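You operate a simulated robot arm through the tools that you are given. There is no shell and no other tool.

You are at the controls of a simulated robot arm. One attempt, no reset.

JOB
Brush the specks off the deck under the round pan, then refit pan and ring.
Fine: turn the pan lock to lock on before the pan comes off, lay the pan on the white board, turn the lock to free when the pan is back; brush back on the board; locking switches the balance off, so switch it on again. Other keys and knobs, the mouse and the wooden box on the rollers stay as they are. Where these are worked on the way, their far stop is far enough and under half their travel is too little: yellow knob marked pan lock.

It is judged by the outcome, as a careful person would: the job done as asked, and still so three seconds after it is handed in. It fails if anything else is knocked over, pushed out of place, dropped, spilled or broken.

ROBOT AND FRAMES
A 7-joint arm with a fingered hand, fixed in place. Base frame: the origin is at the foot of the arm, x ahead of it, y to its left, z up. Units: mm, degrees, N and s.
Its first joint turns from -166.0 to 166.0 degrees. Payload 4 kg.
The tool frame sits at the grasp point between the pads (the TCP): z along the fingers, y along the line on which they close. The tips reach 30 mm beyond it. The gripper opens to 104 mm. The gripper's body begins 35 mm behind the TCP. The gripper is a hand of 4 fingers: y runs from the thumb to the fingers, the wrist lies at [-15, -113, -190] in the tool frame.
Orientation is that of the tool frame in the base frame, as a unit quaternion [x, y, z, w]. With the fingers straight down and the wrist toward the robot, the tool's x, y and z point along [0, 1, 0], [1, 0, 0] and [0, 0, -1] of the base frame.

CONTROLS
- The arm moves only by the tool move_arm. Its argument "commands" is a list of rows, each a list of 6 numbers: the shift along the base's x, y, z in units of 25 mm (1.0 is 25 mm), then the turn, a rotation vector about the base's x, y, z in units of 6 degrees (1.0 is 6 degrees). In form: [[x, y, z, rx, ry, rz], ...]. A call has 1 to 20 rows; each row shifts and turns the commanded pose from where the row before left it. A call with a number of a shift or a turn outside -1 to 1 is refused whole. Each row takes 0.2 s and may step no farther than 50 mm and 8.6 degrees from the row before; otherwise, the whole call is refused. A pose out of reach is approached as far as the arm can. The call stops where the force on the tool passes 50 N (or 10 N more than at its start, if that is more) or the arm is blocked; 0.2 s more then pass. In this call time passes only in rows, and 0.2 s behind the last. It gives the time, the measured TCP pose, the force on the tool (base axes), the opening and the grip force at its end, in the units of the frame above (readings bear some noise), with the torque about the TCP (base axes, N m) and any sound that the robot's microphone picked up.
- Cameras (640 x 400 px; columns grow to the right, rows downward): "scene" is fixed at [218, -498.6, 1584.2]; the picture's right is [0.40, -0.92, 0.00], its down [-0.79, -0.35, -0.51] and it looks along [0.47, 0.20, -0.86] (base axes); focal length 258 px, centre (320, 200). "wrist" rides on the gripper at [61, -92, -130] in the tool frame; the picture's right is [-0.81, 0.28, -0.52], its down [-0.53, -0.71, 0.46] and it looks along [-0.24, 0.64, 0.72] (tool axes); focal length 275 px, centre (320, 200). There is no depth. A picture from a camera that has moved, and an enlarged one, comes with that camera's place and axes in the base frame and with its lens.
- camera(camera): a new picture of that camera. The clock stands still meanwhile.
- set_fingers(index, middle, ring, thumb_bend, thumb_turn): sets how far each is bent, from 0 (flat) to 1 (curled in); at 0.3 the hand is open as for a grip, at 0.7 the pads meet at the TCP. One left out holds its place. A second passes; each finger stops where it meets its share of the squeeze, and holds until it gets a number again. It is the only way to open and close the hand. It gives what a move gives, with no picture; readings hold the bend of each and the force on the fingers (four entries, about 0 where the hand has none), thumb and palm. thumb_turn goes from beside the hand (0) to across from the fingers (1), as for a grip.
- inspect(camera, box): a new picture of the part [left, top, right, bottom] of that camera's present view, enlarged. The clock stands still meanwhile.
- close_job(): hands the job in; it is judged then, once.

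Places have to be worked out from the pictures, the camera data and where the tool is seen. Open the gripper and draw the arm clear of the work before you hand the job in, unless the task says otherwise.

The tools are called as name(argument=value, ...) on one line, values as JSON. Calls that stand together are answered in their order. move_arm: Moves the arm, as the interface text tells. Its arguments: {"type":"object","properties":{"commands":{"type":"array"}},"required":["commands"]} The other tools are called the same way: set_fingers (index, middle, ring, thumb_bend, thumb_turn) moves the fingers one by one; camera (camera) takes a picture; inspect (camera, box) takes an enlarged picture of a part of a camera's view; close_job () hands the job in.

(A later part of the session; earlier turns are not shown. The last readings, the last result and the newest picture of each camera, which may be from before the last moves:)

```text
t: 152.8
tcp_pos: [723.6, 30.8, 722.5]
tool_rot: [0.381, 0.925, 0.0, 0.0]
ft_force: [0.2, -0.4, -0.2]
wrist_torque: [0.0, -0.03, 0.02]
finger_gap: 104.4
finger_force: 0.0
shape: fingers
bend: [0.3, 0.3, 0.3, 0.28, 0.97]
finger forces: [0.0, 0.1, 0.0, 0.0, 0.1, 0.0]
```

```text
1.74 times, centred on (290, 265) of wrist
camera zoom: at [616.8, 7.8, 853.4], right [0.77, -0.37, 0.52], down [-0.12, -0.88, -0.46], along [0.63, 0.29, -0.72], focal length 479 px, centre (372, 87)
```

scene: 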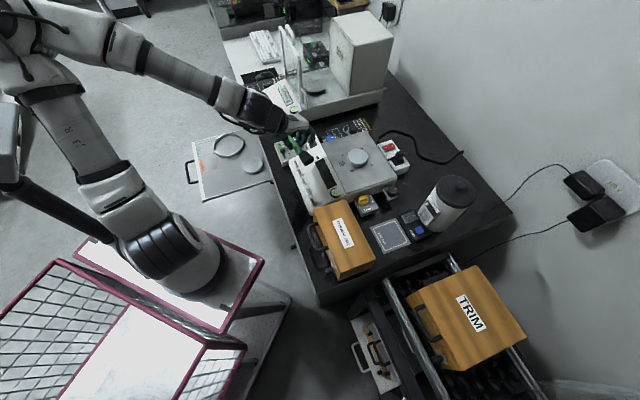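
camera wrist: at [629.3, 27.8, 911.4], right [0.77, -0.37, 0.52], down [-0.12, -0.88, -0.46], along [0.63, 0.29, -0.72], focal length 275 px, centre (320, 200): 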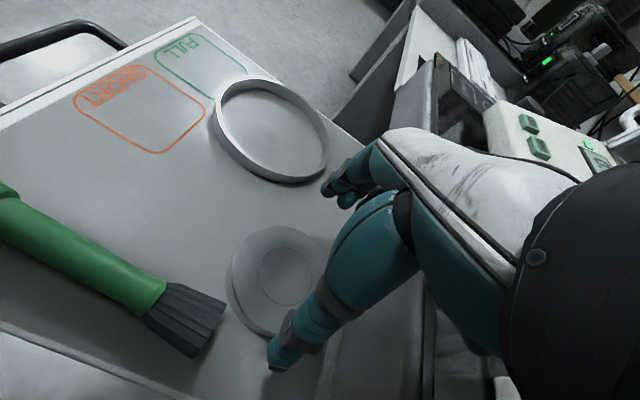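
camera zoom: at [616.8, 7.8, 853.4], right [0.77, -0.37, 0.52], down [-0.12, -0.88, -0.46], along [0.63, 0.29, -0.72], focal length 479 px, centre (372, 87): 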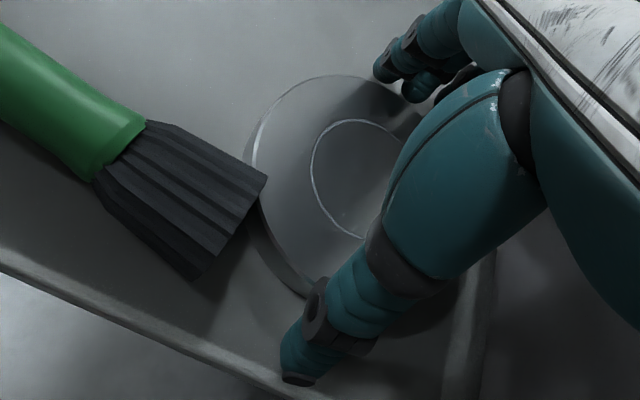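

No board contact with open fingers at 722.5. I close lightly and watch the forces.

move_arm(commands=[[0, 0, 0.06, 0, 0, 0]])

set_fingers(index=0.4, middle=0.4, ring=0.43, thumb_bend=0.4)

inspect(camera="wrist", box=[180, 150, 400, 380])

```text
t: 153.2
tcp_pos: [725.8, 29.7, 725.8]
tool_rot: [0.38, 0.925, 0.0, 0.0]
ft_force: [0.4, -0.1, -0.6]
wrist_torque: [-0.01, 0.02, 0.03]
finger_gap: 104.2
finger_force: 0.1
shape: fingers
bend: [0.3, 0.3, 0.3, 0.28, 0.97]
finger forces: [0.1, 0.0, 0.0, 0.0, 0.0, 0.1]
```

```text
t: 154.2
tcp_pos: [724.2, 30.6, 724.5]
tool_rot: [0.38, 0.925, 0.0, 0.0]
ft_force: [0.3, 0.1, 1.2]
wrist_torque: [0.0, -0.01, 0.01]
finger_gap: 87.3
finger_force: 3.5
shape: fingers
bend: [0.37, 0.39, 0.43, 0.36, 0.98]
finger forces: [2.4, 1.2, 0.0, 0.0, 3.1, 0.1]
```

```text
1.74 times, centred on (290, 265) of wrist
camera zoom: at [616.7, 7.8, 855.0], right [0.77, -0.37, 0.52], down [-0.12, -0.88, -0.46], along [0.63, 0.29, -0.72], focal length 479 px, centre (372, 87)
```

zoom: 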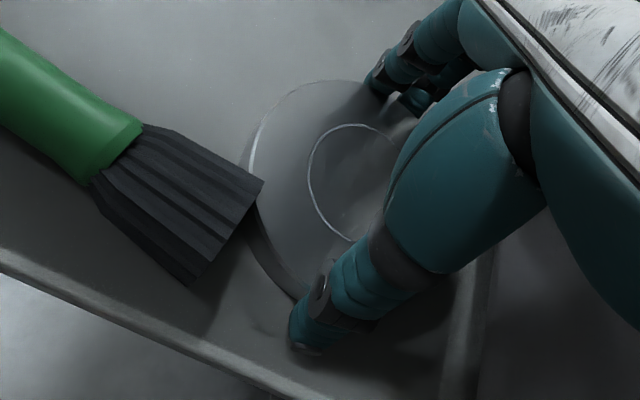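

Light, even contact at the right height this time. I tighten and watch the vertical force.

set_fingers(index=0.47, middle=0.48, ring=0.52, thumb_bend=0.5)

inspect(camera="wrist", box=[180, 150, 400, 380])

```text
t: 155.2
tcp_pos: [725.6, 31.8, 725.1]
tool_rot: [0.38, 0.925, 0.0, 0.0]
ft_force: [0.8, 0.5, 4.8]
wrist_torque: [0.05, -0.04, 0.01]
finger_gap: 85.4
finger_force: 13.0
shape: fingers
bend: [0.4, 0.43, 0.48, 0.36, 0.98]
finger forces: [5.4, 4.9, 3.2, 0.0, 12.1, 0.0]
```

```text
1.74 times, centred on (290, 265) of wrist
camera zoom: at [616.7, 7.8, 855.1], right [0.77, -0.37, 0.52], down [-0.12, -0.88, -0.46], along [0.63, 0.29, -0.72], focal length 479 px, centre (372, 87)
```

zoom: 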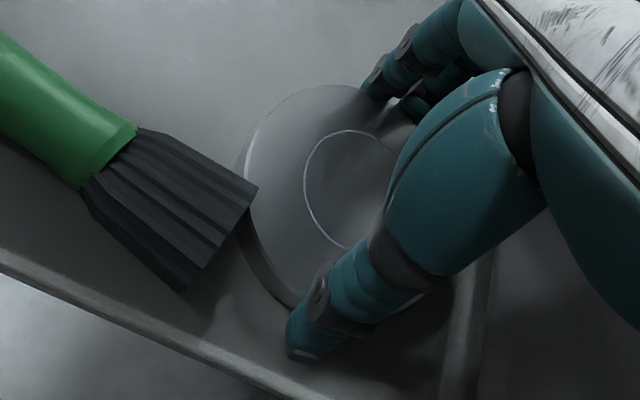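

The bristle corner is right at the pan's rim. I slide the gripped pan about 8 mm away from the brush before lifting.

move_arm(commands=[[0.16, -0.04, 0, 0, 0, 0], [0.16, -0.04, 0, 0, 0, 0]])

inspect(camera="wrist", box=[180, 150, 400, 380])

```text
t: 155.8
tcp_pos: [733.7, 29.6, 723.4]
tool_rot: [0.38, 0.925, 0.001, 0.001]
ft_force: [-2.7, 1.5, 4.9]
wrist_torque: [0.05, 0.05, 0.03]
finger_gap: 85.4
finger_force: 13.0
shape: fingers
bend: [0.41, 0.44, 0.49, 0.36, 0.98]
finger forces: [5.1, 6.3, 2.5, 0.0, 12.6, 0.0]
```

```text
1.74 times, centred on (290, 265) of wrist
camera zoom: at [624.8, 5.6, 855.1], right [0.77, -0.37, 0.52], down [-0.12, -0.88, -0.46], along [0.63, 0.29, -0.72], focal length 479 px, centre (372, 87)
```

zoom: 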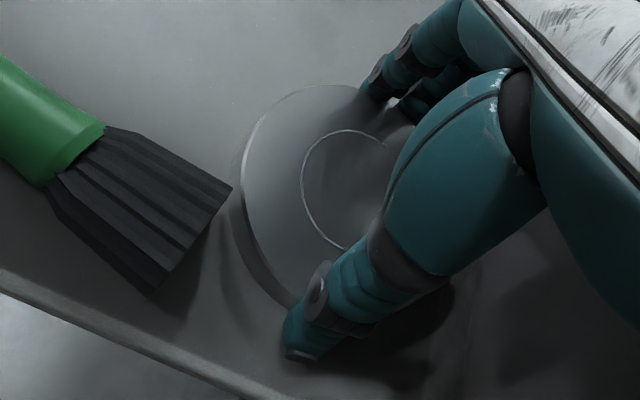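

Separated from the brush. I lift a few millimetres and check that the pan follows.

move_arm(commands=[[0, 0, 0.08, 0, 0, 0], [0, 0, 0.1, 0, 0, 0], [0, 0, 0.12, 0, 0, 0]])

inspect(camera="wrist", box=[180, 150, 400, 380])

inspect(camera="scene", box=[230, 125, 290, 185])

```text
t: 156.6
tcp_pos: [732.1, 28.9, 731.9]
tool_rot: [0.38, 0.925, 0.0, 0.0]
ft_force: [0.2, 0.8, -1.8]
wrist_torque: [0.0, 0.01, -0.01]
finger_gap: 85.3
finger_force: 11.4
shape: fingers
bend: [0.41, 0.44, 0.48, 0.37, 0.98]
finger forces: [4.9, 4.4, 2.7, 0.1, 11.4, 0.0]
```

```text
1.74 times, centred on (290, 265) of wrist
camera zoom: at [624.6, 5.5, 862.7], right [0.77, -0.37, 0.52], down [-0.12, -0.88, -0.46], along [0.63, 0.29, -0.72], focal length 479 px, centre (372, 87)
```

zoom: 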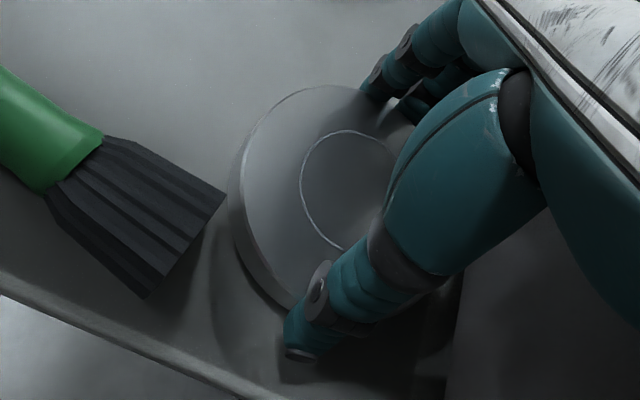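

```text
6.67 times, centred on (260, 155) of scene
camera zoom: at [218.0, -498.6, 1584.2], right [0.4, -0.92, 0.0], down [-0.79, -0.35, -0.51], along [0.47, 0.2, -0.86], focal length 1718 px, centre (720, 500)
```

zoom: 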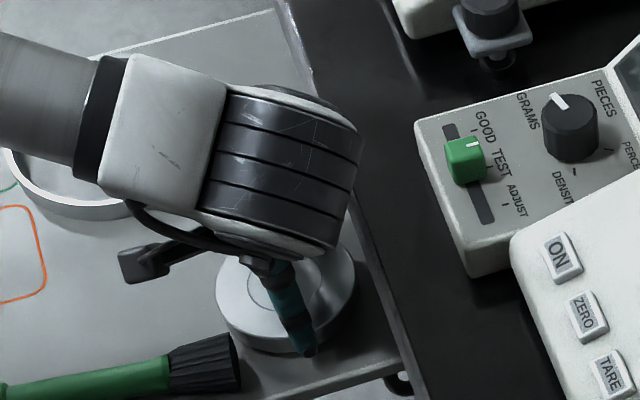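

The pan is lifted cleanly this time. I carry it up and over the same way as before, keeping heading 45°.

move_arm(commands=[[0, 0, 0.5, 0, 0, 0], [0, 0, 0.7, 0, 0, 0], [0, 0, 0.8, 0, 0, 0], [0, 0, 0.8, 0, 0, 0], [0, 0, 0.8, 0, 0, 0], [-0.17, -0.24, 0.9, 0, 0, 0], [-0.17, -0.24, 0.9, 0, 0, 0], [-0.17, -0.24, 0.9, 0, 0, 0], [-0.17, -0.24, 0.9, 0, 0, 0], [-0.17, -0.24, 0.9, 0, 0, 0], [-0.17, -0.24, 0.9, 0, 0, 0], [-0.1, -0.5, 0.7, 0, 0, 0]])

camera(camera="wrist")

inspect(camera="scene", box=[180, 80, 300, 210])

```text
t: 159.2
tcp_pos: [704.9, -20.7, 974.2]
tool_rot: [0.379, 0.925, 0.001, 0.0]
ft_force: [-0.1, 0.2, -0.9]
wrist_torque: [0.02, 0.0, 0.03]
finger_gap: 85.1
finger_force: 11.6
shape: fingers
bend: [0.41, 0.44, 0.49, 0.37, 0.98]
finger forces: [4.9, 4.4, 2.8, 0.1, 11.3, 0.1]
```

```text
taken
camera wrist: at [597.2, -43.1, 1105.1], right [0.77, -0.37, 0.52], down [-0.12, -0.88, -0.46], along [0.63, 0.29, -0.72], focal length 275 px, centre (320, 200)
```

wrist: 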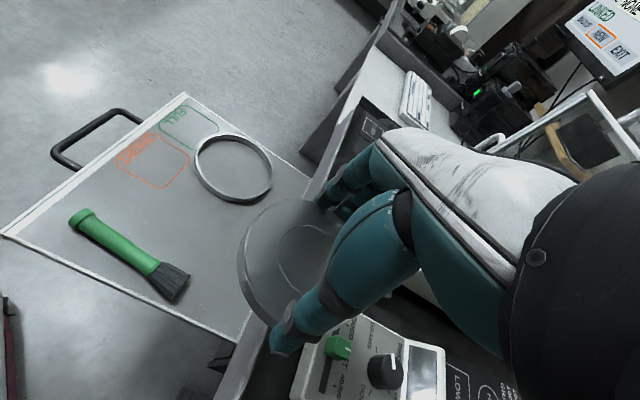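

```text
3.08 times, centred on (240, 145) of scene
camera zoom: at [218.0, -498.6, 1584.2], right [0.4, -0.92, 0.0], down [-0.79, -0.35, -0.51], along [0.47, 0.2, -0.86], focal length 793 px, centre (566, 369)
```

zoom: 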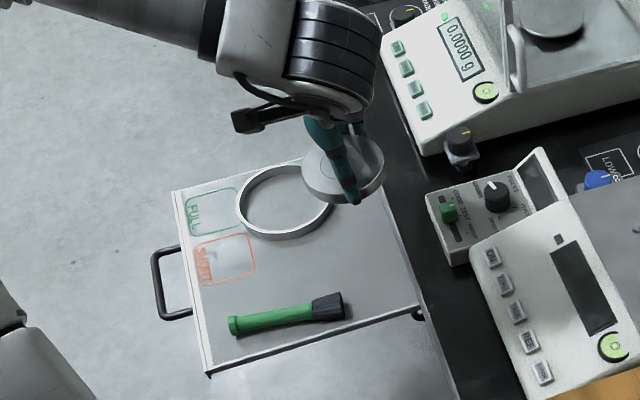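

Brush and ring are fine on the board. I continue to the balance with the pan.

move_arm(commands=[[0, -0.8, 0.4, 0, 0, 0], [0, -0.8, 0.4, 0, 0, 0], [0, -0.9, 0.4, 0, 0, 0], [0, -0.9, 0.4, 0, 0, 0], [0, -0.9, 0.2, 0, 0, 0], [0.1, -0.9, 0, 0, 0, 0], [0.1, -0.9, 0, 0, 0, 0], [0.1, -0.9, 0, 0, 0, 0], [0.1, -0.9, 0, 0, 0, 0], [0.1, -0.9, 0, 0, 0, 0], [0.1, -0.9, 0, 0, 0, 0], [0.1, -0.9, 0, 0, 0, 0], [0.1, -0.9, 0, 0, 0, 0], [0.3, -0.9, 0, 0, 0, 0], [0.4, -0.8, 0, 0, 0, 0]])

camera(camera="wrist")

inspect(camera="scene", box=[300, 80, 420, 200])

```text
t: 162.4
tcp_pos: [737.2, -320.5, 1021.8]
tool_rot: [0.38, 0.925, 0.0, 0.0]
ft_force: [0.2, 0.0, -1.1]
wrist_torque: [-0.02, -0.03, 0.0]
finger_gap: 84.7
finger_force: 11.4
shape: fingers
bend: [0.41, 0.44, 0.49, 0.37, 0.98]
finger forces: [5.1, 4.4, 2.6, 0.0, 11.2, 0.1]
out of reach, approached as far as the arm can: row 14, 15
```

```text
taken
camera wrist: at [628.3, -342.7, 1151.6], right [0.77, -0.37, 0.52], down [-0.12, -0.88, -0.46], along [0.63, 0.29, -0.72], focal length 275 px, centre (320, 200)
```

wrist: 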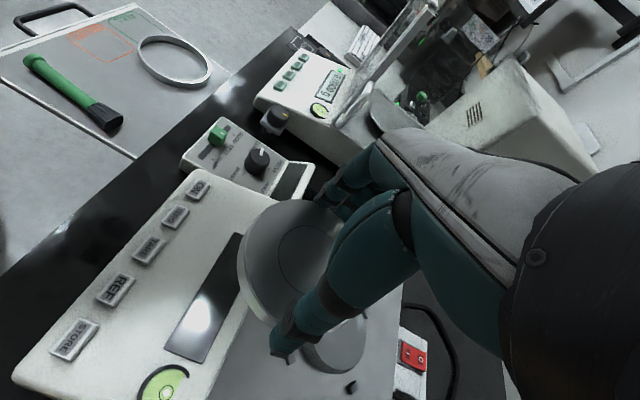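

```text
3.33 times, centred on (360, 140) of scene
camera zoom: at [218.0, -498.6, 1584.2], right [0.4, -0.92, 0.0], down [-0.79, -0.35, -0.51], along [0.47, 0.2, -0.86], focal length 859 px, centre (187, 400)
```

zoom: 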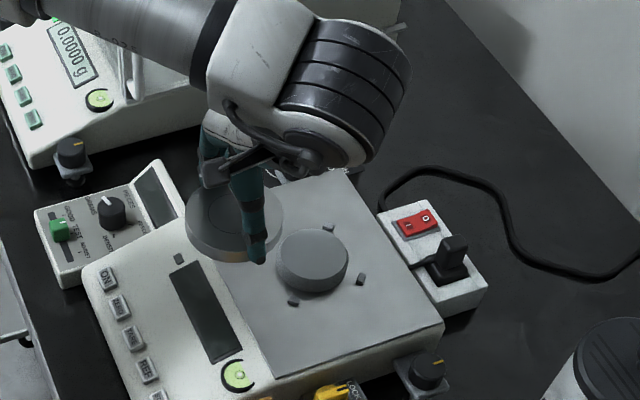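

I move out over the hub. In-hand, the pan's centre is at tool (1,-3), so the target TCP is about (809,-385), the same as when I lifted it.

move_arm(commands=[[0.6, -0.5, -0.2, 0, 0, 0], [0.6, -0.5, -0.2, 0, 0, 0], [0.6, -0.5, -0.3, 0, 0, 0], [0.6, -0.6, -0.4, 0, 0, 0], [0.47, -0.5, -0.5, 0, 0, 0]])

camera(camera="wrist")

inspect(camera="scene", box=[310, 110, 400, 200])

```text
t: 163.6
tcp_pos: [797.8, -308.5, 985.5]
tool_rot: [0.38, 0.925, 0.001, 0.001]
ft_force: [0.5, -1.2, -2.6]
wrist_torque: [0.02, 0.01, 0.0]
finger_gap: 84.8
finger_force: 11.6
shape: fingers
bend: [0.41, 0.44, 0.49, 0.37, 0.98]
finger forces: [4.9, 4.5, 2.7, 0.0, 11.1, 0.0]
out of reach, approached as far as the arm can: row 1, 2, 3, 4, 5
```

```text
taken
camera wrist: at [689.0, -331.3, 1114.7], right [0.77, -0.37, 0.52], down [-0.12, -0.88, -0.46], along [0.63, 0.29, -0.72], focal length 275 px, centre (320, 200)
```

wrist: 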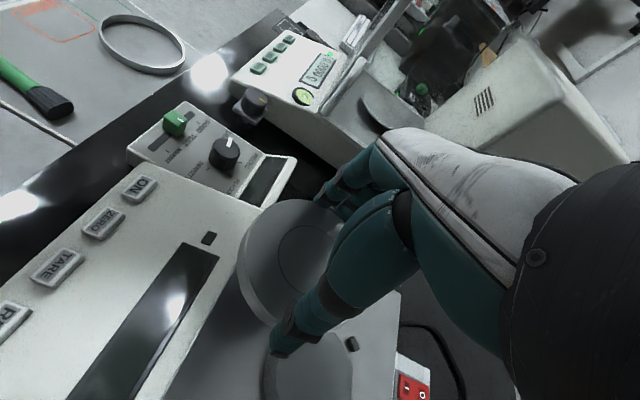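

```text
4.44 times, centred on (355, 155) of scene
camera zoom: at [218.0, -498.6, 1584.2], right [0.4, -0.92, 0.0], down [-0.79, -0.35, -0.51], along [0.47, 0.2, -0.86], focal length 1146 px, centre (164, 400)
```

zoom: 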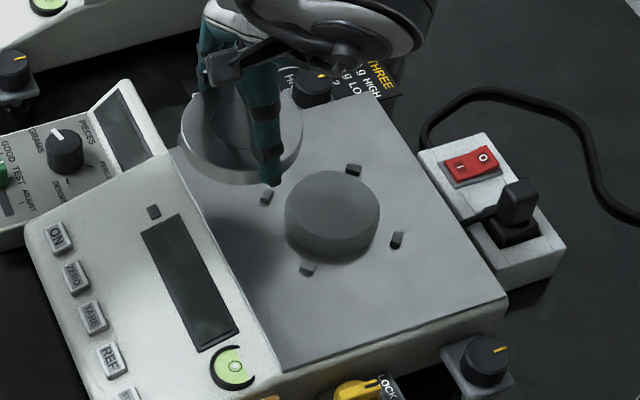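

The arm's current posture blocks going further at this heading. Heading -45° is just as good with respect to the lugs and known to be free here, so I turn the hand there with the pan held.

move_arm(commands=[[-0.2, 0, 0.3, 0, 0, -0.5], [-0.2, 0, 0.3, 0, 0, -0.8], [0, 0, 0.2, 0, 0, -0.8], [0, 0, 0, 0, 0, -0.8], [0, 0, 0, 0, 0, -0.8], [0, 0, 0, 0, 0, -0.8], [0, 0, 0, 0, 0, -0.8], [0, 0, 0, 0, 0, -0.8], [0, 0, 0, 0, 0, -0.8], [0, 0, 0, 0, 0, -0.8], [0, 0, 0, 0, 0, -0.8], [0, 0, 0, 0, 0, -0.8]])

camera(camera="scene")

```text
t: 166.2
tcp_pos: [786.0, -309.0, 1003.8]
tool_rot: [0.769, 0.639, 0.0, 0.001]
ft_force: [0.6, 1.0, -1.2]
wrist_torque: [0.04, 0.02, 0.01]
finger_gap: 84.9
finger_force: 11.6
shape: fingers
bend: [0.41, 0.44, 0.49, 0.37, 0.98]
finger forces: [4.9, 4.5, 2.8, 0.0, 10.9, 0.1]
```

```text
taken
```

scene: 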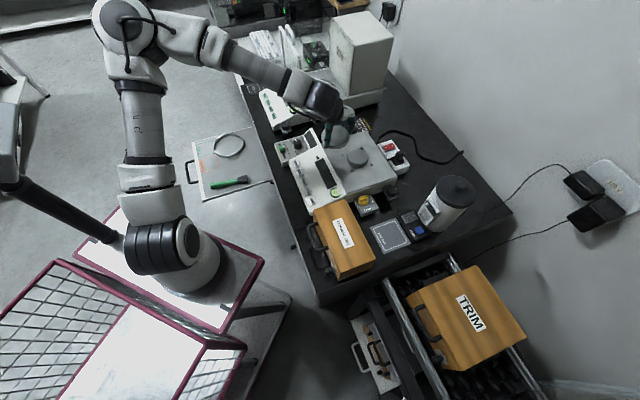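

Free again. I continue to heading -45° and move over the hub.

move_arm(commands=[[0.143, -0.54, 0, 0, 0, -0.95], [0.143, -0.54, 0, 0, 0, -0.95], [0.143, -0.54, 0, 0, 0, -0.95], [0.143, -0.54, 0, 0, 0, -0.95], [0.143, -0.54, 0, 0, 0, -0.95], [0.143, -0.54, 0, 0, 0, -0.95], [0, 0, -0.9, 0, 0, 0], [0, 0, -0.7, 0, 0, 0]])

camera(camera="wrist")

inspect(camera="scene", box=[310, 110, 400, 200])

```text
t: 168.0
tcp_pos: [809.4, -389.1, 964.9]
tool_rot: [0.923, 0.385, 0.0, 0.0]
ft_force: [-0.5, 0.0, -1.2]
wrist_torque: [-0.01, -0.01, 0.01]
finger_gap: 85.0
finger_force: 12.0
shape: fingers
bend: [0.41, 0.44, 0.49, 0.37, 0.98]
finger forces: [4.9, 4.4, 2.7, 0.0, 10.9, 0.0]
```

```text
taken
camera wrist: at [786.5, -282.2, 1094.5], right [-0.38, -0.77, 0.52], down [-0.88, 0.12, -0.46], along [0.29, -0.63, -0.72], focal length 275 px, centre (320, 200)
```

wrist: 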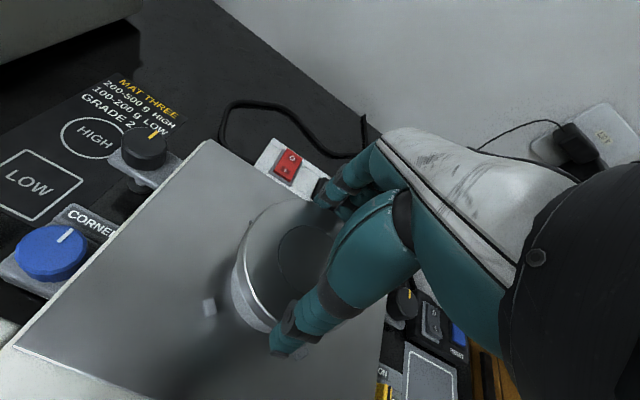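

```text
4.44 times, centred on (355, 155) of scene
camera zoom: at [218.0, -498.6, 1584.2], right [0.4, -0.92, 0.0], down [-0.79, -0.35, -0.51], along [0.47, 0.2, -0.86], focal length 1146 px, centre (164, 400)
```

zoom: 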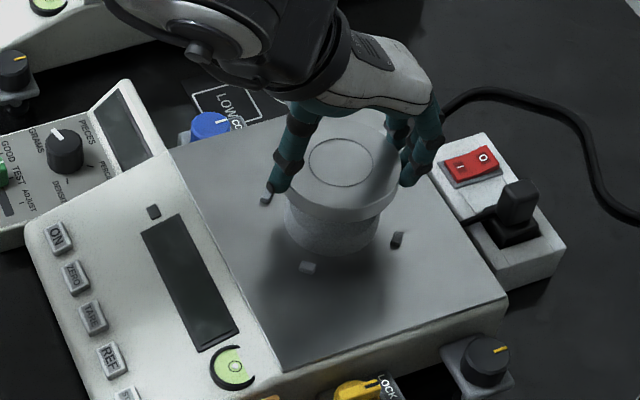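

The pan is over the hub within about 2 mm. I nudge it and lower gradually.

move_arm(commands=[[-0.06, -0.05, -0.5, 0, 0, 0], [0, 0, -0.5, 0, 0, 0], [0, 0, -0.4, 0, 0, 0]])

inspect(camera="scene", box=[325, 125, 385, 185])

inspect(camera="wrist", box=[180, 180, 400, 380])

```text
t: 168.8
tcp_pos: [807.3, -390.2, 930.8]
tool_rot: [0.923, 0.385, 0.0, 0.0]
ft_force: [-0.1, -0.2, -1.6]
wrist_torque: [-0.02, -0.03, 0.02]
finger_gap: 84.9
finger_force: 11.2
shape: fingers
bend: [0.41, 0.44, 0.49, 0.37, 0.98]
finger forces: [4.9, 4.3, 2.6, 0.0, 11.1, 0.1]
```

```text
6.67 times, centred on (355, 155) of scene
camera zoom: at [218.0, -498.6, 1584.2], right [0.4, -0.92, 0.0], down [-0.79, -0.35, -0.51], along [0.47, 0.2, -0.86], focal length 1718 px, centre (87, 500)
```

zoom: 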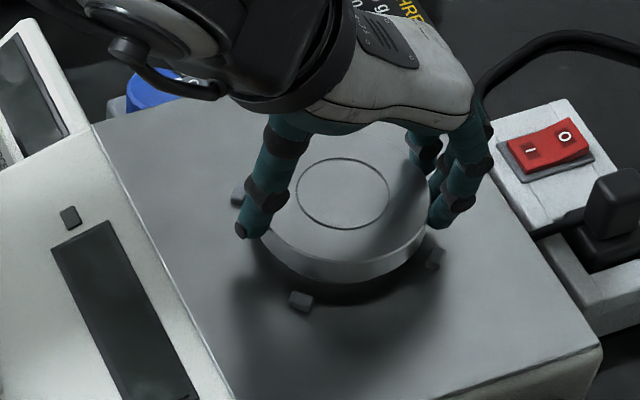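

```text
2.00 times, centred on (290, 280) of wrist
camera zoom: at [784.9, -283.1, 1059.7], right [-0.37, -0.77, 0.52], down [-0.88, 0.12, -0.46], along [0.29, -0.63, -0.72], focal length 551 px, centre (380, 40)
```

zoom: 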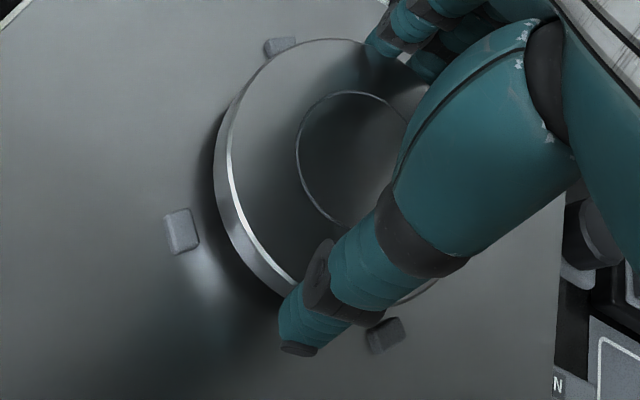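

Well centred among the lugs. I lower in small steps until it seats.

move_arm(commands=[[0, 0, -0.1, 0, 0, 0], [0, 0, -0.1, 0, 0, 0]])

move_arm(commands=[[0, 0, -0.08, 0, 0, 0]])

move_arm(commands=[[0, 0, -0.08, 0, 0, 0]])

```text
t: 169.4
tcp_pos: [808.2, -390.7, 923.9]
tool_rot: [0.923, 0.386, 0.001, 0.0]
ft_force: [-0.6, -0.2, 0.5]
wrist_torque: [0.01, 0.06, -0.01]
finger_gap: 85.1
finger_force: 11.8
shape: fingers
bend: [0.41, 0.44, 0.49, 0.37, 0.98]
finger forces: [5.0, 4.4, 2.6, 0.0, 11.8, 0.0]
```

```text
t: 169.8
tcp_pos: [807.8, -389.9, 923.9]
tool_rot: [0.923, 0.385, 0.0, 0.001]
ft_force: [0.2, -0.2, 8.9]
wrist_torque: [0.15, 0.13, -0.02]
finger_gap: 85.2
finger_force: 12.8
shape: fingers
bend: [0.41, 0.44, 0.49, 0.37, 0.98]
finger forces: [5.2, 3.8, 3.0, 0.0, 13.1, 0.1]
```

```text
t: 170.2
tcp_pos: [806.5, -392.1, 922.1]
tool_rot: [0.923, 0.385, 0.001, 0.002]
ft_force: [1.7, 0.8, 17.7]
wrist_torque: [0.14, 0.16, -0.02]
finger_gap: 85.6
finger_force: 12.8
shape: fingers
bend: [0.41, 0.44, 0.49, 0.37, 0.98]
finger forces: [5.7, 3.2, 3.2, 0.1, 14.1, 0.0]
```

It has seated (17 N). I relieve the pressure slightly and open the fingers.

move_arm(commands=[[0, 0, 0.08, 0, 0, 0]])

set_fingers(index=0.37, middle=0.38, ring=0.4, thumb_bend=0.34)

inspect(camera="scene", box=[325, 125, 385, 185])

inspect(camera="wrist", box=[180, 180, 400, 380])

```text
t: 170.6
tcp_pos: [807.4, -391.2, 923.0]
tool_rot: [0.923, 0.385, -0.001, 0.001]
ft_force: [2.7, -2.1, 10.6]
wrist_torque: [0.11, 0.04, 0.01]
finger_gap: 85.6
finger_force: 13.0
shape: fingers
bend: [0.41, 0.44, 0.48, 0.37, 0.98]
finger forces: [6.1, 4.2, 3.5, 0.1, 11.9, 0.0]
```

```text
t: 171.6
tcp_pos: [807.3, -390.2, 922.1]
tool_rot: [0.923, 0.386, 0.0, 0.0]
ft_force: [-0.8, -0.3, 0.1]
wrist_torque: [-0.01, 0.01, 0.0]
finger_gap: 90.7
finger_force: 0.0
shape: fingers
bend: [0.37, 0.38, 0.4, 0.33, 0.98]
finger forces: [0.1, 0.1, 0.0, 0.0, 0.4, 0.1]
```

```text
6.67 times, centred on (355, 155) of scene
camera zoom: at [218.0, -498.6, 1584.2], right [0.4, -0.92, 0.0], down [-0.79, -0.35, -0.51], along [0.47, 0.2, -0.86], focal length 1718 px, centre (87, 500)
```

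zoom: 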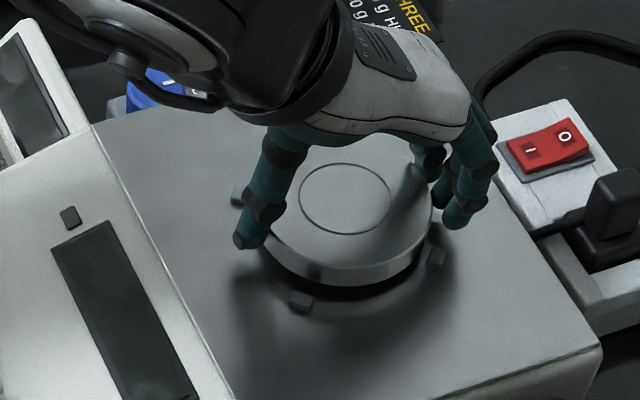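

```text
2.00 times, centred on (290, 280) of wrist
camera zoom: at [784.8, -283.2, 1052.5], right [-0.37, -0.77, 0.52], down [-0.88, 0.12, -0.46], along [0.29, -0.63, -0.72], focal length 551 px, centre (380, 40)
```

zoom: 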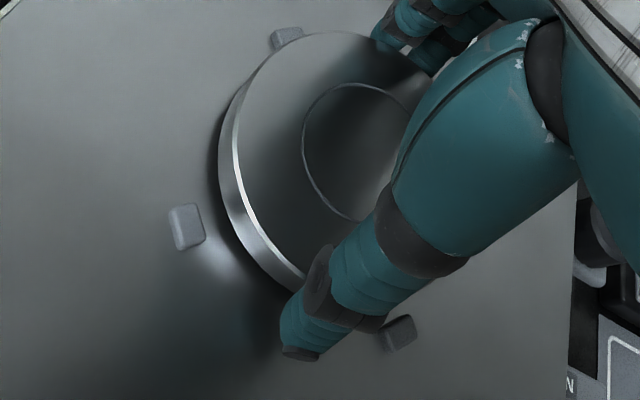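

The pan is released on its hub. I open fully and rise straight up to check its seat.

set_fingers(index=0.3, middle=0.3, ring=0.3, thumb_bend=0.27)

move_arm(commands=[[0, 0, 0.2, 0, 0, 0], [0, 0, 0.5, 0, 0, 0], [0, 0, 1, 0, 0, 0], [0, 0, 1, 0, 0, 0], [0, 0, 1, 0, 0, 0], [-0.5, 0.5, 0.5, 0, 0, 0], [-0.8, 0.8, 0, 0, 0, 0], [-0.8, 0.8, 0, 0, 0, 0]])

camera(camera="wrist")

inspect(camera="scene", box=[320, 110, 400, 190])

```text
t: 172.6
tcp_pos: [807.7, -391.2, 922.1]
tool_rot: [0.923, 0.385, 0.0, 0.0]
ft_force: [-0.6, 0.8, 0.6]
wrist_torque: [0.01, -0.04, 0.02]
finger_gap: 105.2
finger_force: 0.0
shape: fingers
bend: [0.3, 0.3, 0.3, 0.27, 0.97]
finger forces: [0.0, 0.0, 0.0, 0.0, 0.0, 0.1]
```

```text
t: 174.4
tcp_pos: [754.2, -338.2, 1026.8]
tool_rot: [0.923, 0.386, 0.0, 0.0]
ft_force: [-0.1, 0.1, 0.2]
wrist_torque: [-0.03, -0.02, -0.03]
finger_gap: 105.4
finger_force: 0.1
shape: fingers
bend: [0.3, 0.3, 0.3, 0.27, 0.97]
finger forces: [0.0, 0.1, 0.0, 0.0, 0.1, 0.0]
```

```text
taken
camera wrist: at [731.7, -231.0, 1157.0], right [-0.37, -0.77, 0.52], down [-0.88, 0.12, -0.46], along [0.29, -0.63, -0.72], focal length 275 px, centre (320, 200)
```

wrist: 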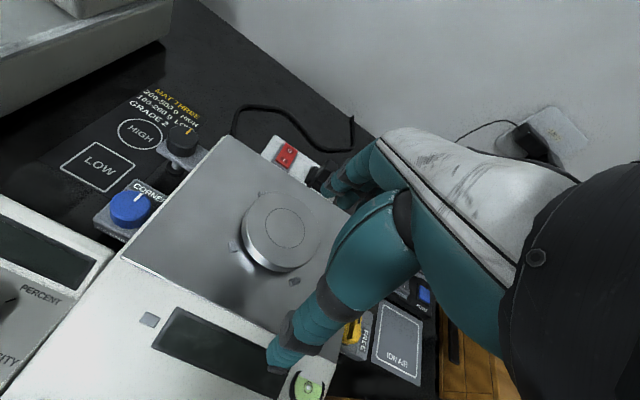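

```text
5.00 times, centred on (360, 150) of scene
camera zoom: at [218.0, -498.6, 1584.2], right [0.4, -0.92, 0.0], down [-0.79, -0.35, -0.51], along [0.47, 0.2, -0.86], focal length 1289 px, centre (120, 450)
```

zoom: 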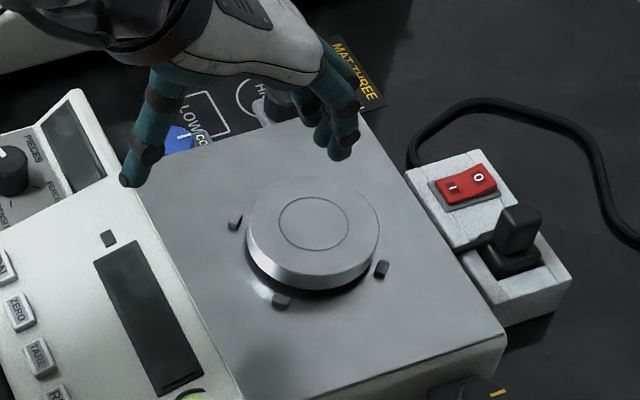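

inspect(camera="scene", box=[338, 138, 378, 178])

inspect(camera="wrist", box=[200, 170, 360, 300])

```text
10.00 times, centred on (358, 158) of scene
camera zoom: at [218.0, -498.6, 1584.2], right [0.4, -0.92, 0.0], down [-0.79, -0.35, -0.51], along [0.47, 0.2, -0.86], focal length 2578 px, centre (-60, 620)
```

zoom: 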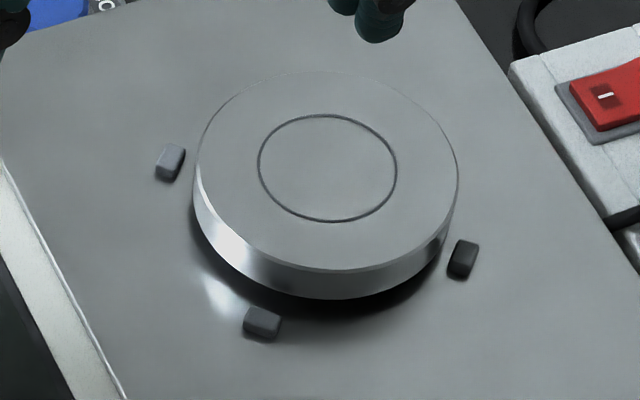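

```text
3.08 times, centred on (280, 235) of wrist
camera zoom: at [731.7, -231.0, 1157.0], right [-0.37, -0.77, 0.52], down [-0.88, 0.12, -0.46], along [0.29, -0.63, -0.72], focal length 847 px, centre (443, 92)
```

zoom: 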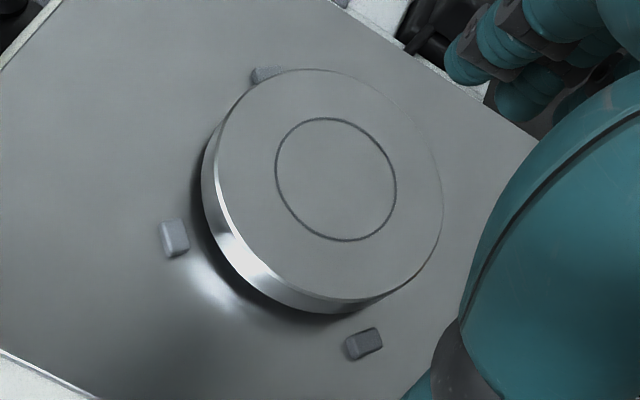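

The pan sits level and centred, and the deck around it is clean. Next is the ring: about 135 mm outside, around 130 mm inside. I plan to carry it by spreading the fingers against its inner wall, which also fits in the gap around the pan, so I go back to the board.

move_arm(commands=[[-0.4, 0.9, 0, 0, 0, 0.8], [-0.4, 0.9, 0, 0, 0, 0.8], [-0.4, 0.9, 0, 0, 0, 0.8], [-0.4, 0.9, 0, 0, 0, 0.8], [-0.1, 0.9, -0.1, 0, 0, 0.53], [-0.1, 0.9, -0.1, 0, 0, 0.53], [-0.1, 0.9, -0.1, 0, 0, 0.53], [-0.1, 0.9, -0.1, 0, 0, 0.53], [-0.1, 0.9, -0.1, 0, 0, 0.53], [-0.1, 0.9, -0.1, 0, 0, 0.53], [-0.1, 0.9, -0.1, 0, 0, 0.53], [-0.1, 0.9, -0.1, 0, 0, 0.53]])

move_arm(commands=[[0.3, 0.9, -0.3, 0, 0, 0], [0.3, 0.9, -0.3, 0, 0, 0], [0.3, 0.9, -0.3, 0, 0, 0], [0.3, 0.9, -0.3, 0, 0, 0], [0.3, 0.9, -0.3, 0, 0, 0], [0.3, 0.9, -0.3, 0, 0, 0], [0.3, 0.9, -0.3, 0, 0, 0], [0.35, 0.9, -0.5, 0, 0, 0], [0.35, 0.9, -0.5, 0, 0, 0], [0.35, 0.9, -0.5, 0, 0, 0]])

camera(camera="wrist")

camera(camera="scene")

```text
t: 177.0
tcp_pos: [693.2, -67.2, 1006.9]
tool_rot: [0.707, 0.707, 0.0, 0.0]
ft_force: [0.2, -0.5, 0.6]
wrist_torque: [-0.02, -0.04, -0.03]
finger_gap: 105.4
finger_force: 0.0
shape: fingers
bend: [0.3, 0.3, 0.3, 0.27, 0.97]
finger forces: [0.1, 0.0, 0.1, 0.0, 0.0, 0.0]
```

```text
t: 179.2
tcp_pos: [775.2, 157.3, 919.0]
tool_rot: [0.707, 0.707, 0.0, 0.001]
ft_force: [0.0, -0.2, 0.7]
wrist_torque: [0.05, 0.0, 0.01]
finger_gap: 105.4
finger_force: 0.0
shape: fingers
bend: [0.3, 0.3, 0.3, 0.27, 0.97]
finger forces: [0.0, 0.0, 0.1, 0.0, 0.0, 0.0]
```

```text
taken
camera wrist: at [682.5, 217.7, 1047.7], right [0.27, -0.81, 0.52], down [-0.71, -0.53, -0.46], along [0.65, -0.24, -0.72], focal length 275 px, centre (320, 200)
```

wrist: 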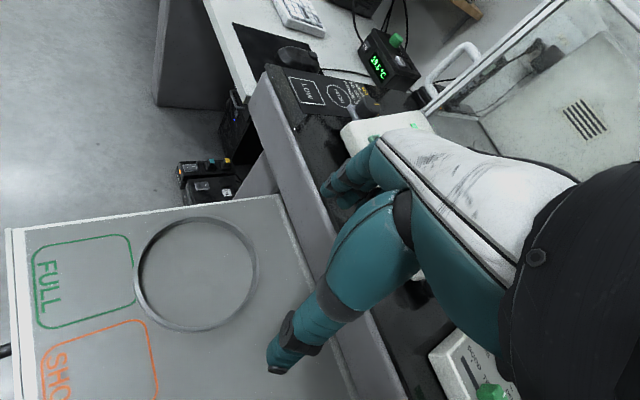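

```text
taken
```

scene: 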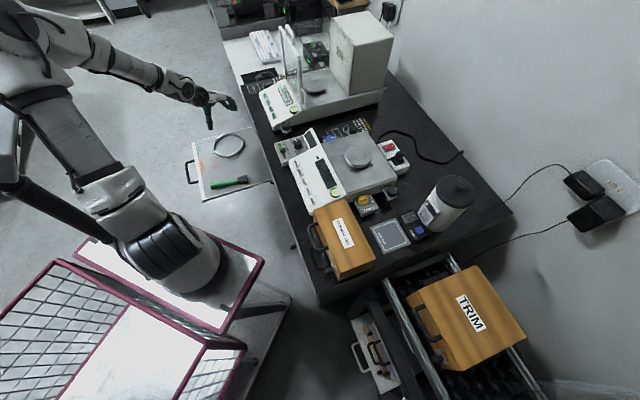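

The ring is in full view now. I zoom in to measure its centre, diameter and height.

inspect(camera="wrist", box=[110, 190, 290, 350])

inspect(camera="scene", box=[200, 120, 260, 170])

```text
2.50 times, centred on (200, 270) of wrist
camera zoom: at [682.5, 217.7, 1047.7], right [0.27, -0.81, 0.52], down [-0.71, -0.53, -0.46], along [0.65, -0.24, -0.72], focal length 688 px, centre (620, 25)
```

zoom: 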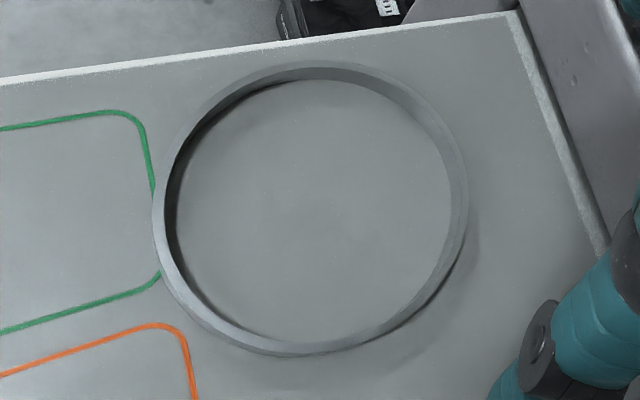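

```text
8.00 times, centred on (230, 145) of scene
camera zoom: at [218.0, -498.6, 1584.2], right [0.4, -0.92, 0.0], down [-0.79, -0.35, -0.51], along [0.47, 0.2, -0.86], focal length 2062 px, centre (1040, 640)
```

zoom: 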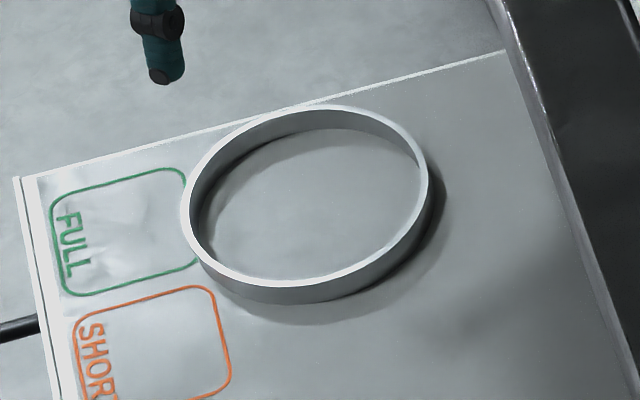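

The ring measures about 134 mm outside and 20 mm high, with its centre near (796,208). I narrow the hand so it fits inside, then move over the ring and lower partway.

set_fingers(index=0.42, middle=0.42, ring=0.42, thumb_bend=0.42)

move_arm(commands=[[0.42, 1.0, -0.5, 0, 0, 0], [0.42, 1.0, -0.5, 0, 0, 0], [0, 0, -1, 0, 0, 0], [0, 0, -1, 0, 0, 0], [0, 0, -1, 0, 0, 0], [0, 0, -1, 0, 0, 0], [0, 0, -0.8, 0, 0, 0]])

camera(camera="wrist")

inspect(camera="scene", box=[190, 110, 270, 180])

```text
t: 180.2
tcp_pos: [774.8, 156.8, 916.7]
tool_rot: [0.707, 0.707, 0.0, -0.001]
ft_force: [-0.2, -0.7, -0.3]
wrist_torque: [0.03, -0.02, 0.01]
finger_gap: 73.3
finger_force: 0.2
shape: fingers
bend: [0.42, 0.42, 0.42, 0.42, 0.99]
finger forces: [0.1, 0.0, 0.0, 0.0, 0.0, 0.0]
```

```text
t: 181.8
tcp_pos: [794.2, 206.2, 772.3]
tool_rot: [0.707, 0.707, 0.0, 0.0]
ft_force: [0.3, 0.6, 0.0]
wrist_torque: [0.01, -0.01, 0.02]
finger_gap: 73.4
finger_force: 0.1
shape: fingers
bend: [0.42, 0.42, 0.42, 0.42, 0.99]
finger forces: [0.1, 0.0, 0.0, 0.0, 0.0, 0.0]
```

```text
taken
camera wrist: at [702.1, 267.5, 901.6], right [0.27, -0.81, 0.52], down [-0.71, -0.53, -0.46], along [0.64, -0.24, -0.72], focal length 275 px, centre (320, 200)
```

wrist: 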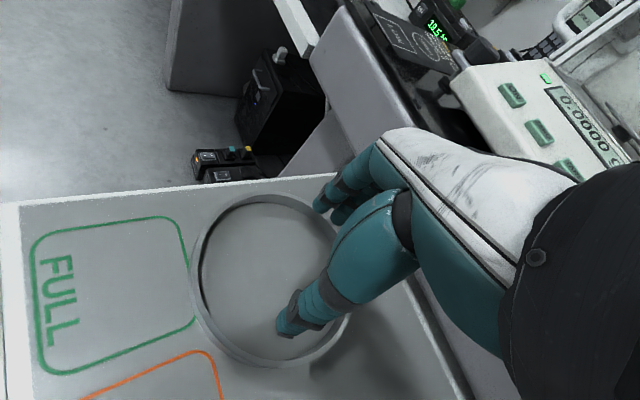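

```text
5.71 times, centred on (230, 145) of scene
camera zoom: at [218.0, -498.6, 1584.2], right [0.4, -0.92, 0.0], down [-0.79, -0.35, -0.51], along [0.47, 0.2, -0.86], focal length 1473 px, centre (834, 514)
```

zoom: 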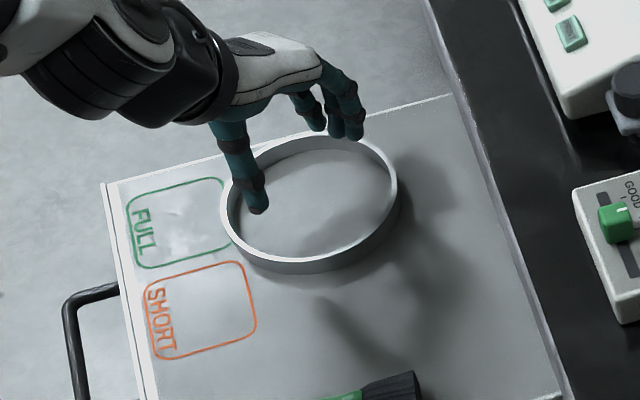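

The hand is centred over the ring within a few millimetres. I shift 5 mm in +y to centre the finger group, and lower inside the ring.

move_arm(commands=[[0, 0.2, -0.5, 0, 0, 0], [0, 0, -0.6, 0, 0, 0], [0, 0, -0.4, 0, 0, 0]])

inspect(camera="wrist", box=[180, 150, 400, 380])

inspect(camera="scene", box=[200, 115, 260, 175])

```text
t: 182.6
tcp_pos: [795.0, 213.0, 734.0]
tool_rot: [0.707, 0.707, 0.0, -0.001]
ft_force: [-0.5, 0.1, -0.2]
wrist_torque: [-0.03, 0.0, 0.0]
finger_gap: 73.4
finger_force: 0.2
shape: fingers
bend: [0.42, 0.42, 0.42, 0.42, 0.99]
finger forces: [0.1, 0.0, 0.0, 0.0, 0.1, 0.1]
```

```text
1.74 times, centred on (290, 265) of wrist
camera zoom: at [702.7, 272.7, 865.0], right [0.27, -0.81, 0.52], down [-0.71, -0.53, -0.46], along [0.65, -0.24, -0.72], focal length 479 px, centre (372, 87)
```

zoom: 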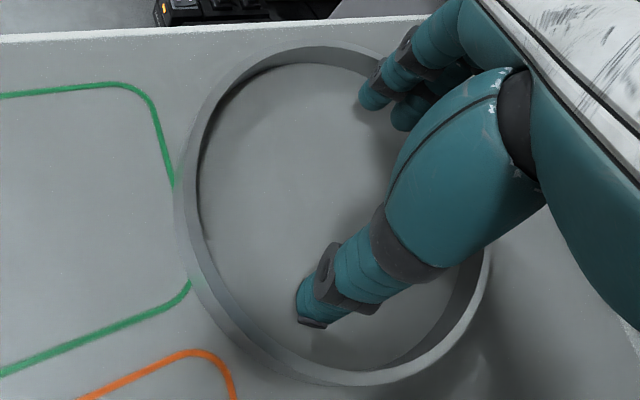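

```text
6.67 times, centred on (230, 145) of scene
camera zoom: at [218.0, -498.6, 1584.2], right [0.4, -0.92, 0.0], down [-0.79, -0.35, -0.51], along [0.47, 0.2, -0.86], focal length 1718 px, centre (920, 567)
```

zoom: 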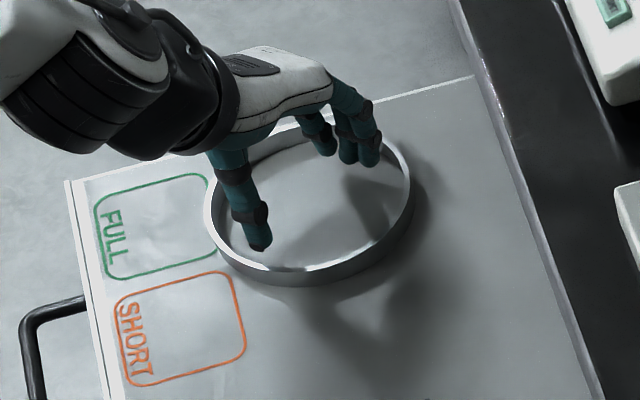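

Thumb and fingers are inside the ring. I lower 6 mm more and spread the fingers outward against the wall.

move_arm(commands=[[0, 0, -0.24, 0, 0, 0]])

set_fingers(index=0.32, middle=0.32, ring=0.32, thumb_bend=0.32)

inspect(camera="wrist", box=[180, 150, 400, 380])

inspect(camera="scene", box=[200, 115, 260, 175])

```text
t: 183.0
tcp_pos: [795.0, 211.6, 729.3]
tool_rot: [0.708, 0.707, 0.0, 0.001]
ft_force: [-0.4, 0.3, 0.2]
wrist_torque: [-0.01, 0.0, -0.01]
finger_gap: 73.1
finger_force: 0.1
shape: fingers
bend: [0.42, 0.42, 0.42, 0.42, 0.99]
finger forces: [0.0, 0.0, 0.1, 0.0, 0.1, 0.0]
```

```text
t: 184.0
tcp_pos: [793.9, 212.2, 728.7]
tool_rot: [0.707, 0.707, 0.001, 0.0]
ft_force: [0.3, 0.3, -0.4]
wrist_torque: [-0.01, -0.02, -0.02]
finger_gap: 93.6
finger_force: 2.1
shape: fingers
bend: [0.32, 0.32, 0.35, 0.35, 0.98]
finger forces: [0.0, 0.0, 2.1, 0.1, 2.1, 0.1]
```

```text
1.74 times, centred on (290, 265) of wrist
camera zoom: at [702.6, 272.6, 859.0], right [0.27, -0.81, 0.52], down [-0.71, -0.53, -0.46], along [0.65, -0.24, -0.72], focal length 479 px, centre (372, 87)
```

zoom: 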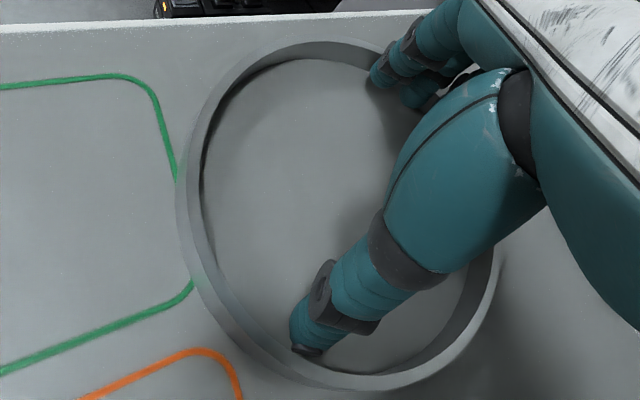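

```text
6.67 times, centred on (230, 145) of scene
camera zoom: at [218.0, -498.6, 1584.2], right [0.4, -0.92, 0.0], down [-0.79, -0.35, -0.51], along [0.47, 0.2, -0.86], focal length 1718 px, centre (920, 567)
```

zoom: 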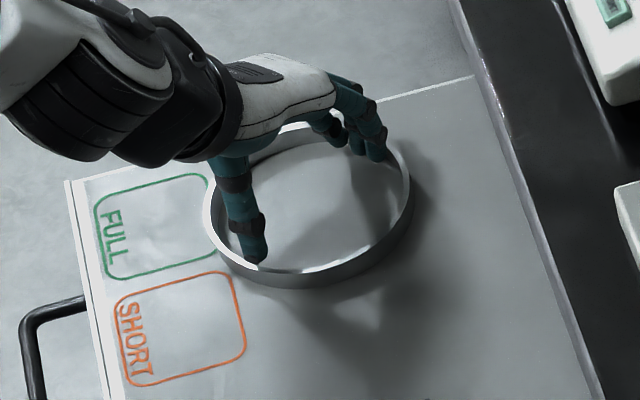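

Opening works: the ring finger and thumb press outward with 2 N. I spread further so index and middle share the load.

set_fingers(index=0.24, middle=0.25, ring=0.3, thumb_bend=0.27)

inspect(camera="wrist", box=[180, 150, 400, 380])

```text
t: 185.0
tcp_pos: [794.5, 212.3, 728.4]
tool_rot: [0.707, 0.707, 0.001, 0.0]
ft_force: [0.9, 0.2, 1.8]
wrist_torque: [0.0, 0.2, 0.01]
finger_gap: 96.5
finger_force: 8.8
shape: fingers
bend: [0.27, 0.28, 0.32, 0.35, 0.98]
finger forces: [3.5, 4.0, 1.8, 0.0, 8.8, 0.0]
```

```text
1.74 times, centred on (290, 265) of wrist
camera zoom: at [702.6, 272.6, 859.1], right [0.27, -0.81, 0.52], down [-0.71, -0.53, -0.46], along [0.65, -0.24, -0.72], focal length 479 px, centre (372, 87)
```

zoom: 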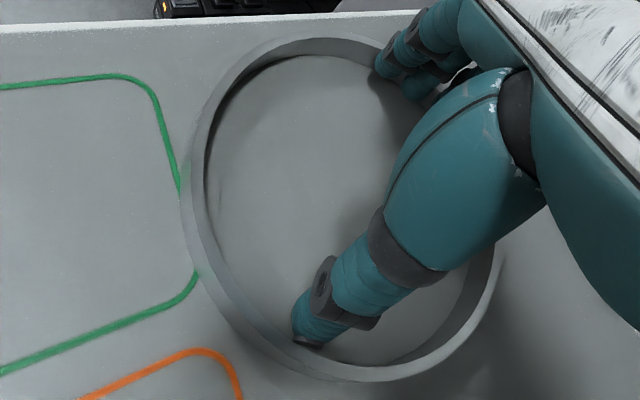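

A balanced spread grip with 9 N. I firm it slightly and then lift a few millimetres.

set_fingers(index=0.21, middle=0.22, ring=0.28, thumb_bend=0.23)

move_arm(commands=[[0, 0, 0.08, 0, 0, 0], [0, 0, 0.1, 0, 0, 0], [0, 0, 0.15, 0, 0, 0]])

inspect(camera="wrist", box=[180, 150, 400, 380])

inspect(camera="scene", box=[200, 115, 260, 175])

```text
t: 186.0
tcp_pos: [794.3, 211.8, 728.9]
tool_rot: [0.707, 0.707, 0.0, 0.0]
ft_force: [0.6, 0.4, 2.0]
wrist_torque: [0.03, 0.17, 0.0]
finger_gap: 96.5
finger_force: 11.5
shape: fingers
bend: [0.24, 0.26, 0.3, 0.37, 0.98]
finger forces: [4.6, 5.6, 1.8, 0.0, 11.7, 0.1]
```

```text
t: 186.8
tcp_pos: [795.3, 212.1, 738.3]
tool_rot: [0.708, 0.706, -0.001, -0.001]
ft_force: [-0.7, -0.5, -1.2]
wrist_torque: [0.04, 0.0, -0.01]
finger_gap: 96.4
finger_force: 11.6
shape: fingers
bend: [0.24, 0.26, 0.3, 0.37, 0.98]
finger forces: [4.8, 5.0, 1.8, 0.1, 11.3, 0.0]
```

```text
1.74 times, centred on (290, 265) of wrist
camera zoom: at [702.9, 272.6, 867.5], right [0.27, -0.81, 0.52], down [-0.71, -0.53, -0.46], along [0.64, -0.24, -0.72], focal length 479 px, centre (372, 87)
```

zoom: 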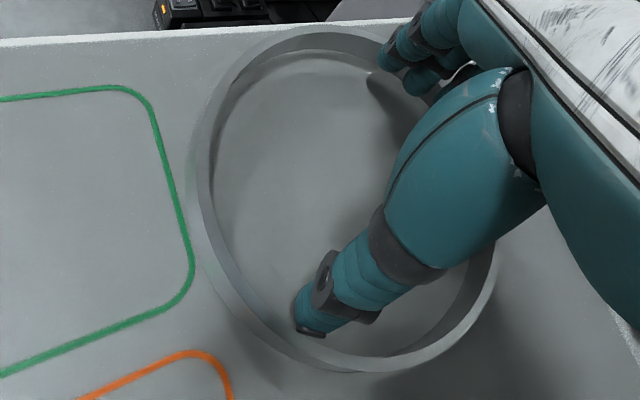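

```text
6.67 times, centred on (230, 145) of scene
camera zoom: at [218.0, -498.6, 1584.2], right [0.4, -0.92, 0.0], down [-0.79, -0.35, -0.51], along [0.47, 0.2, -0.86], focal length 1718 px, centre (920, 567)
```

zoom: 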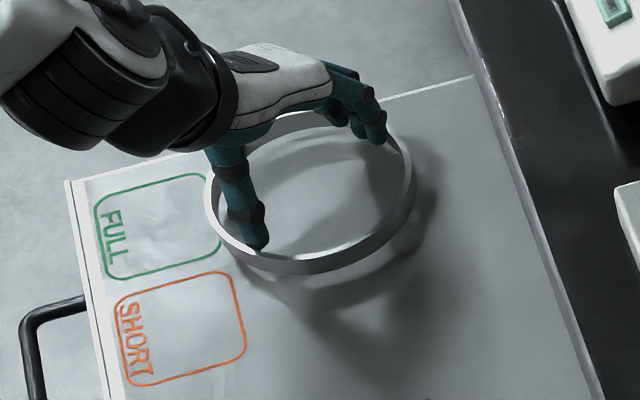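

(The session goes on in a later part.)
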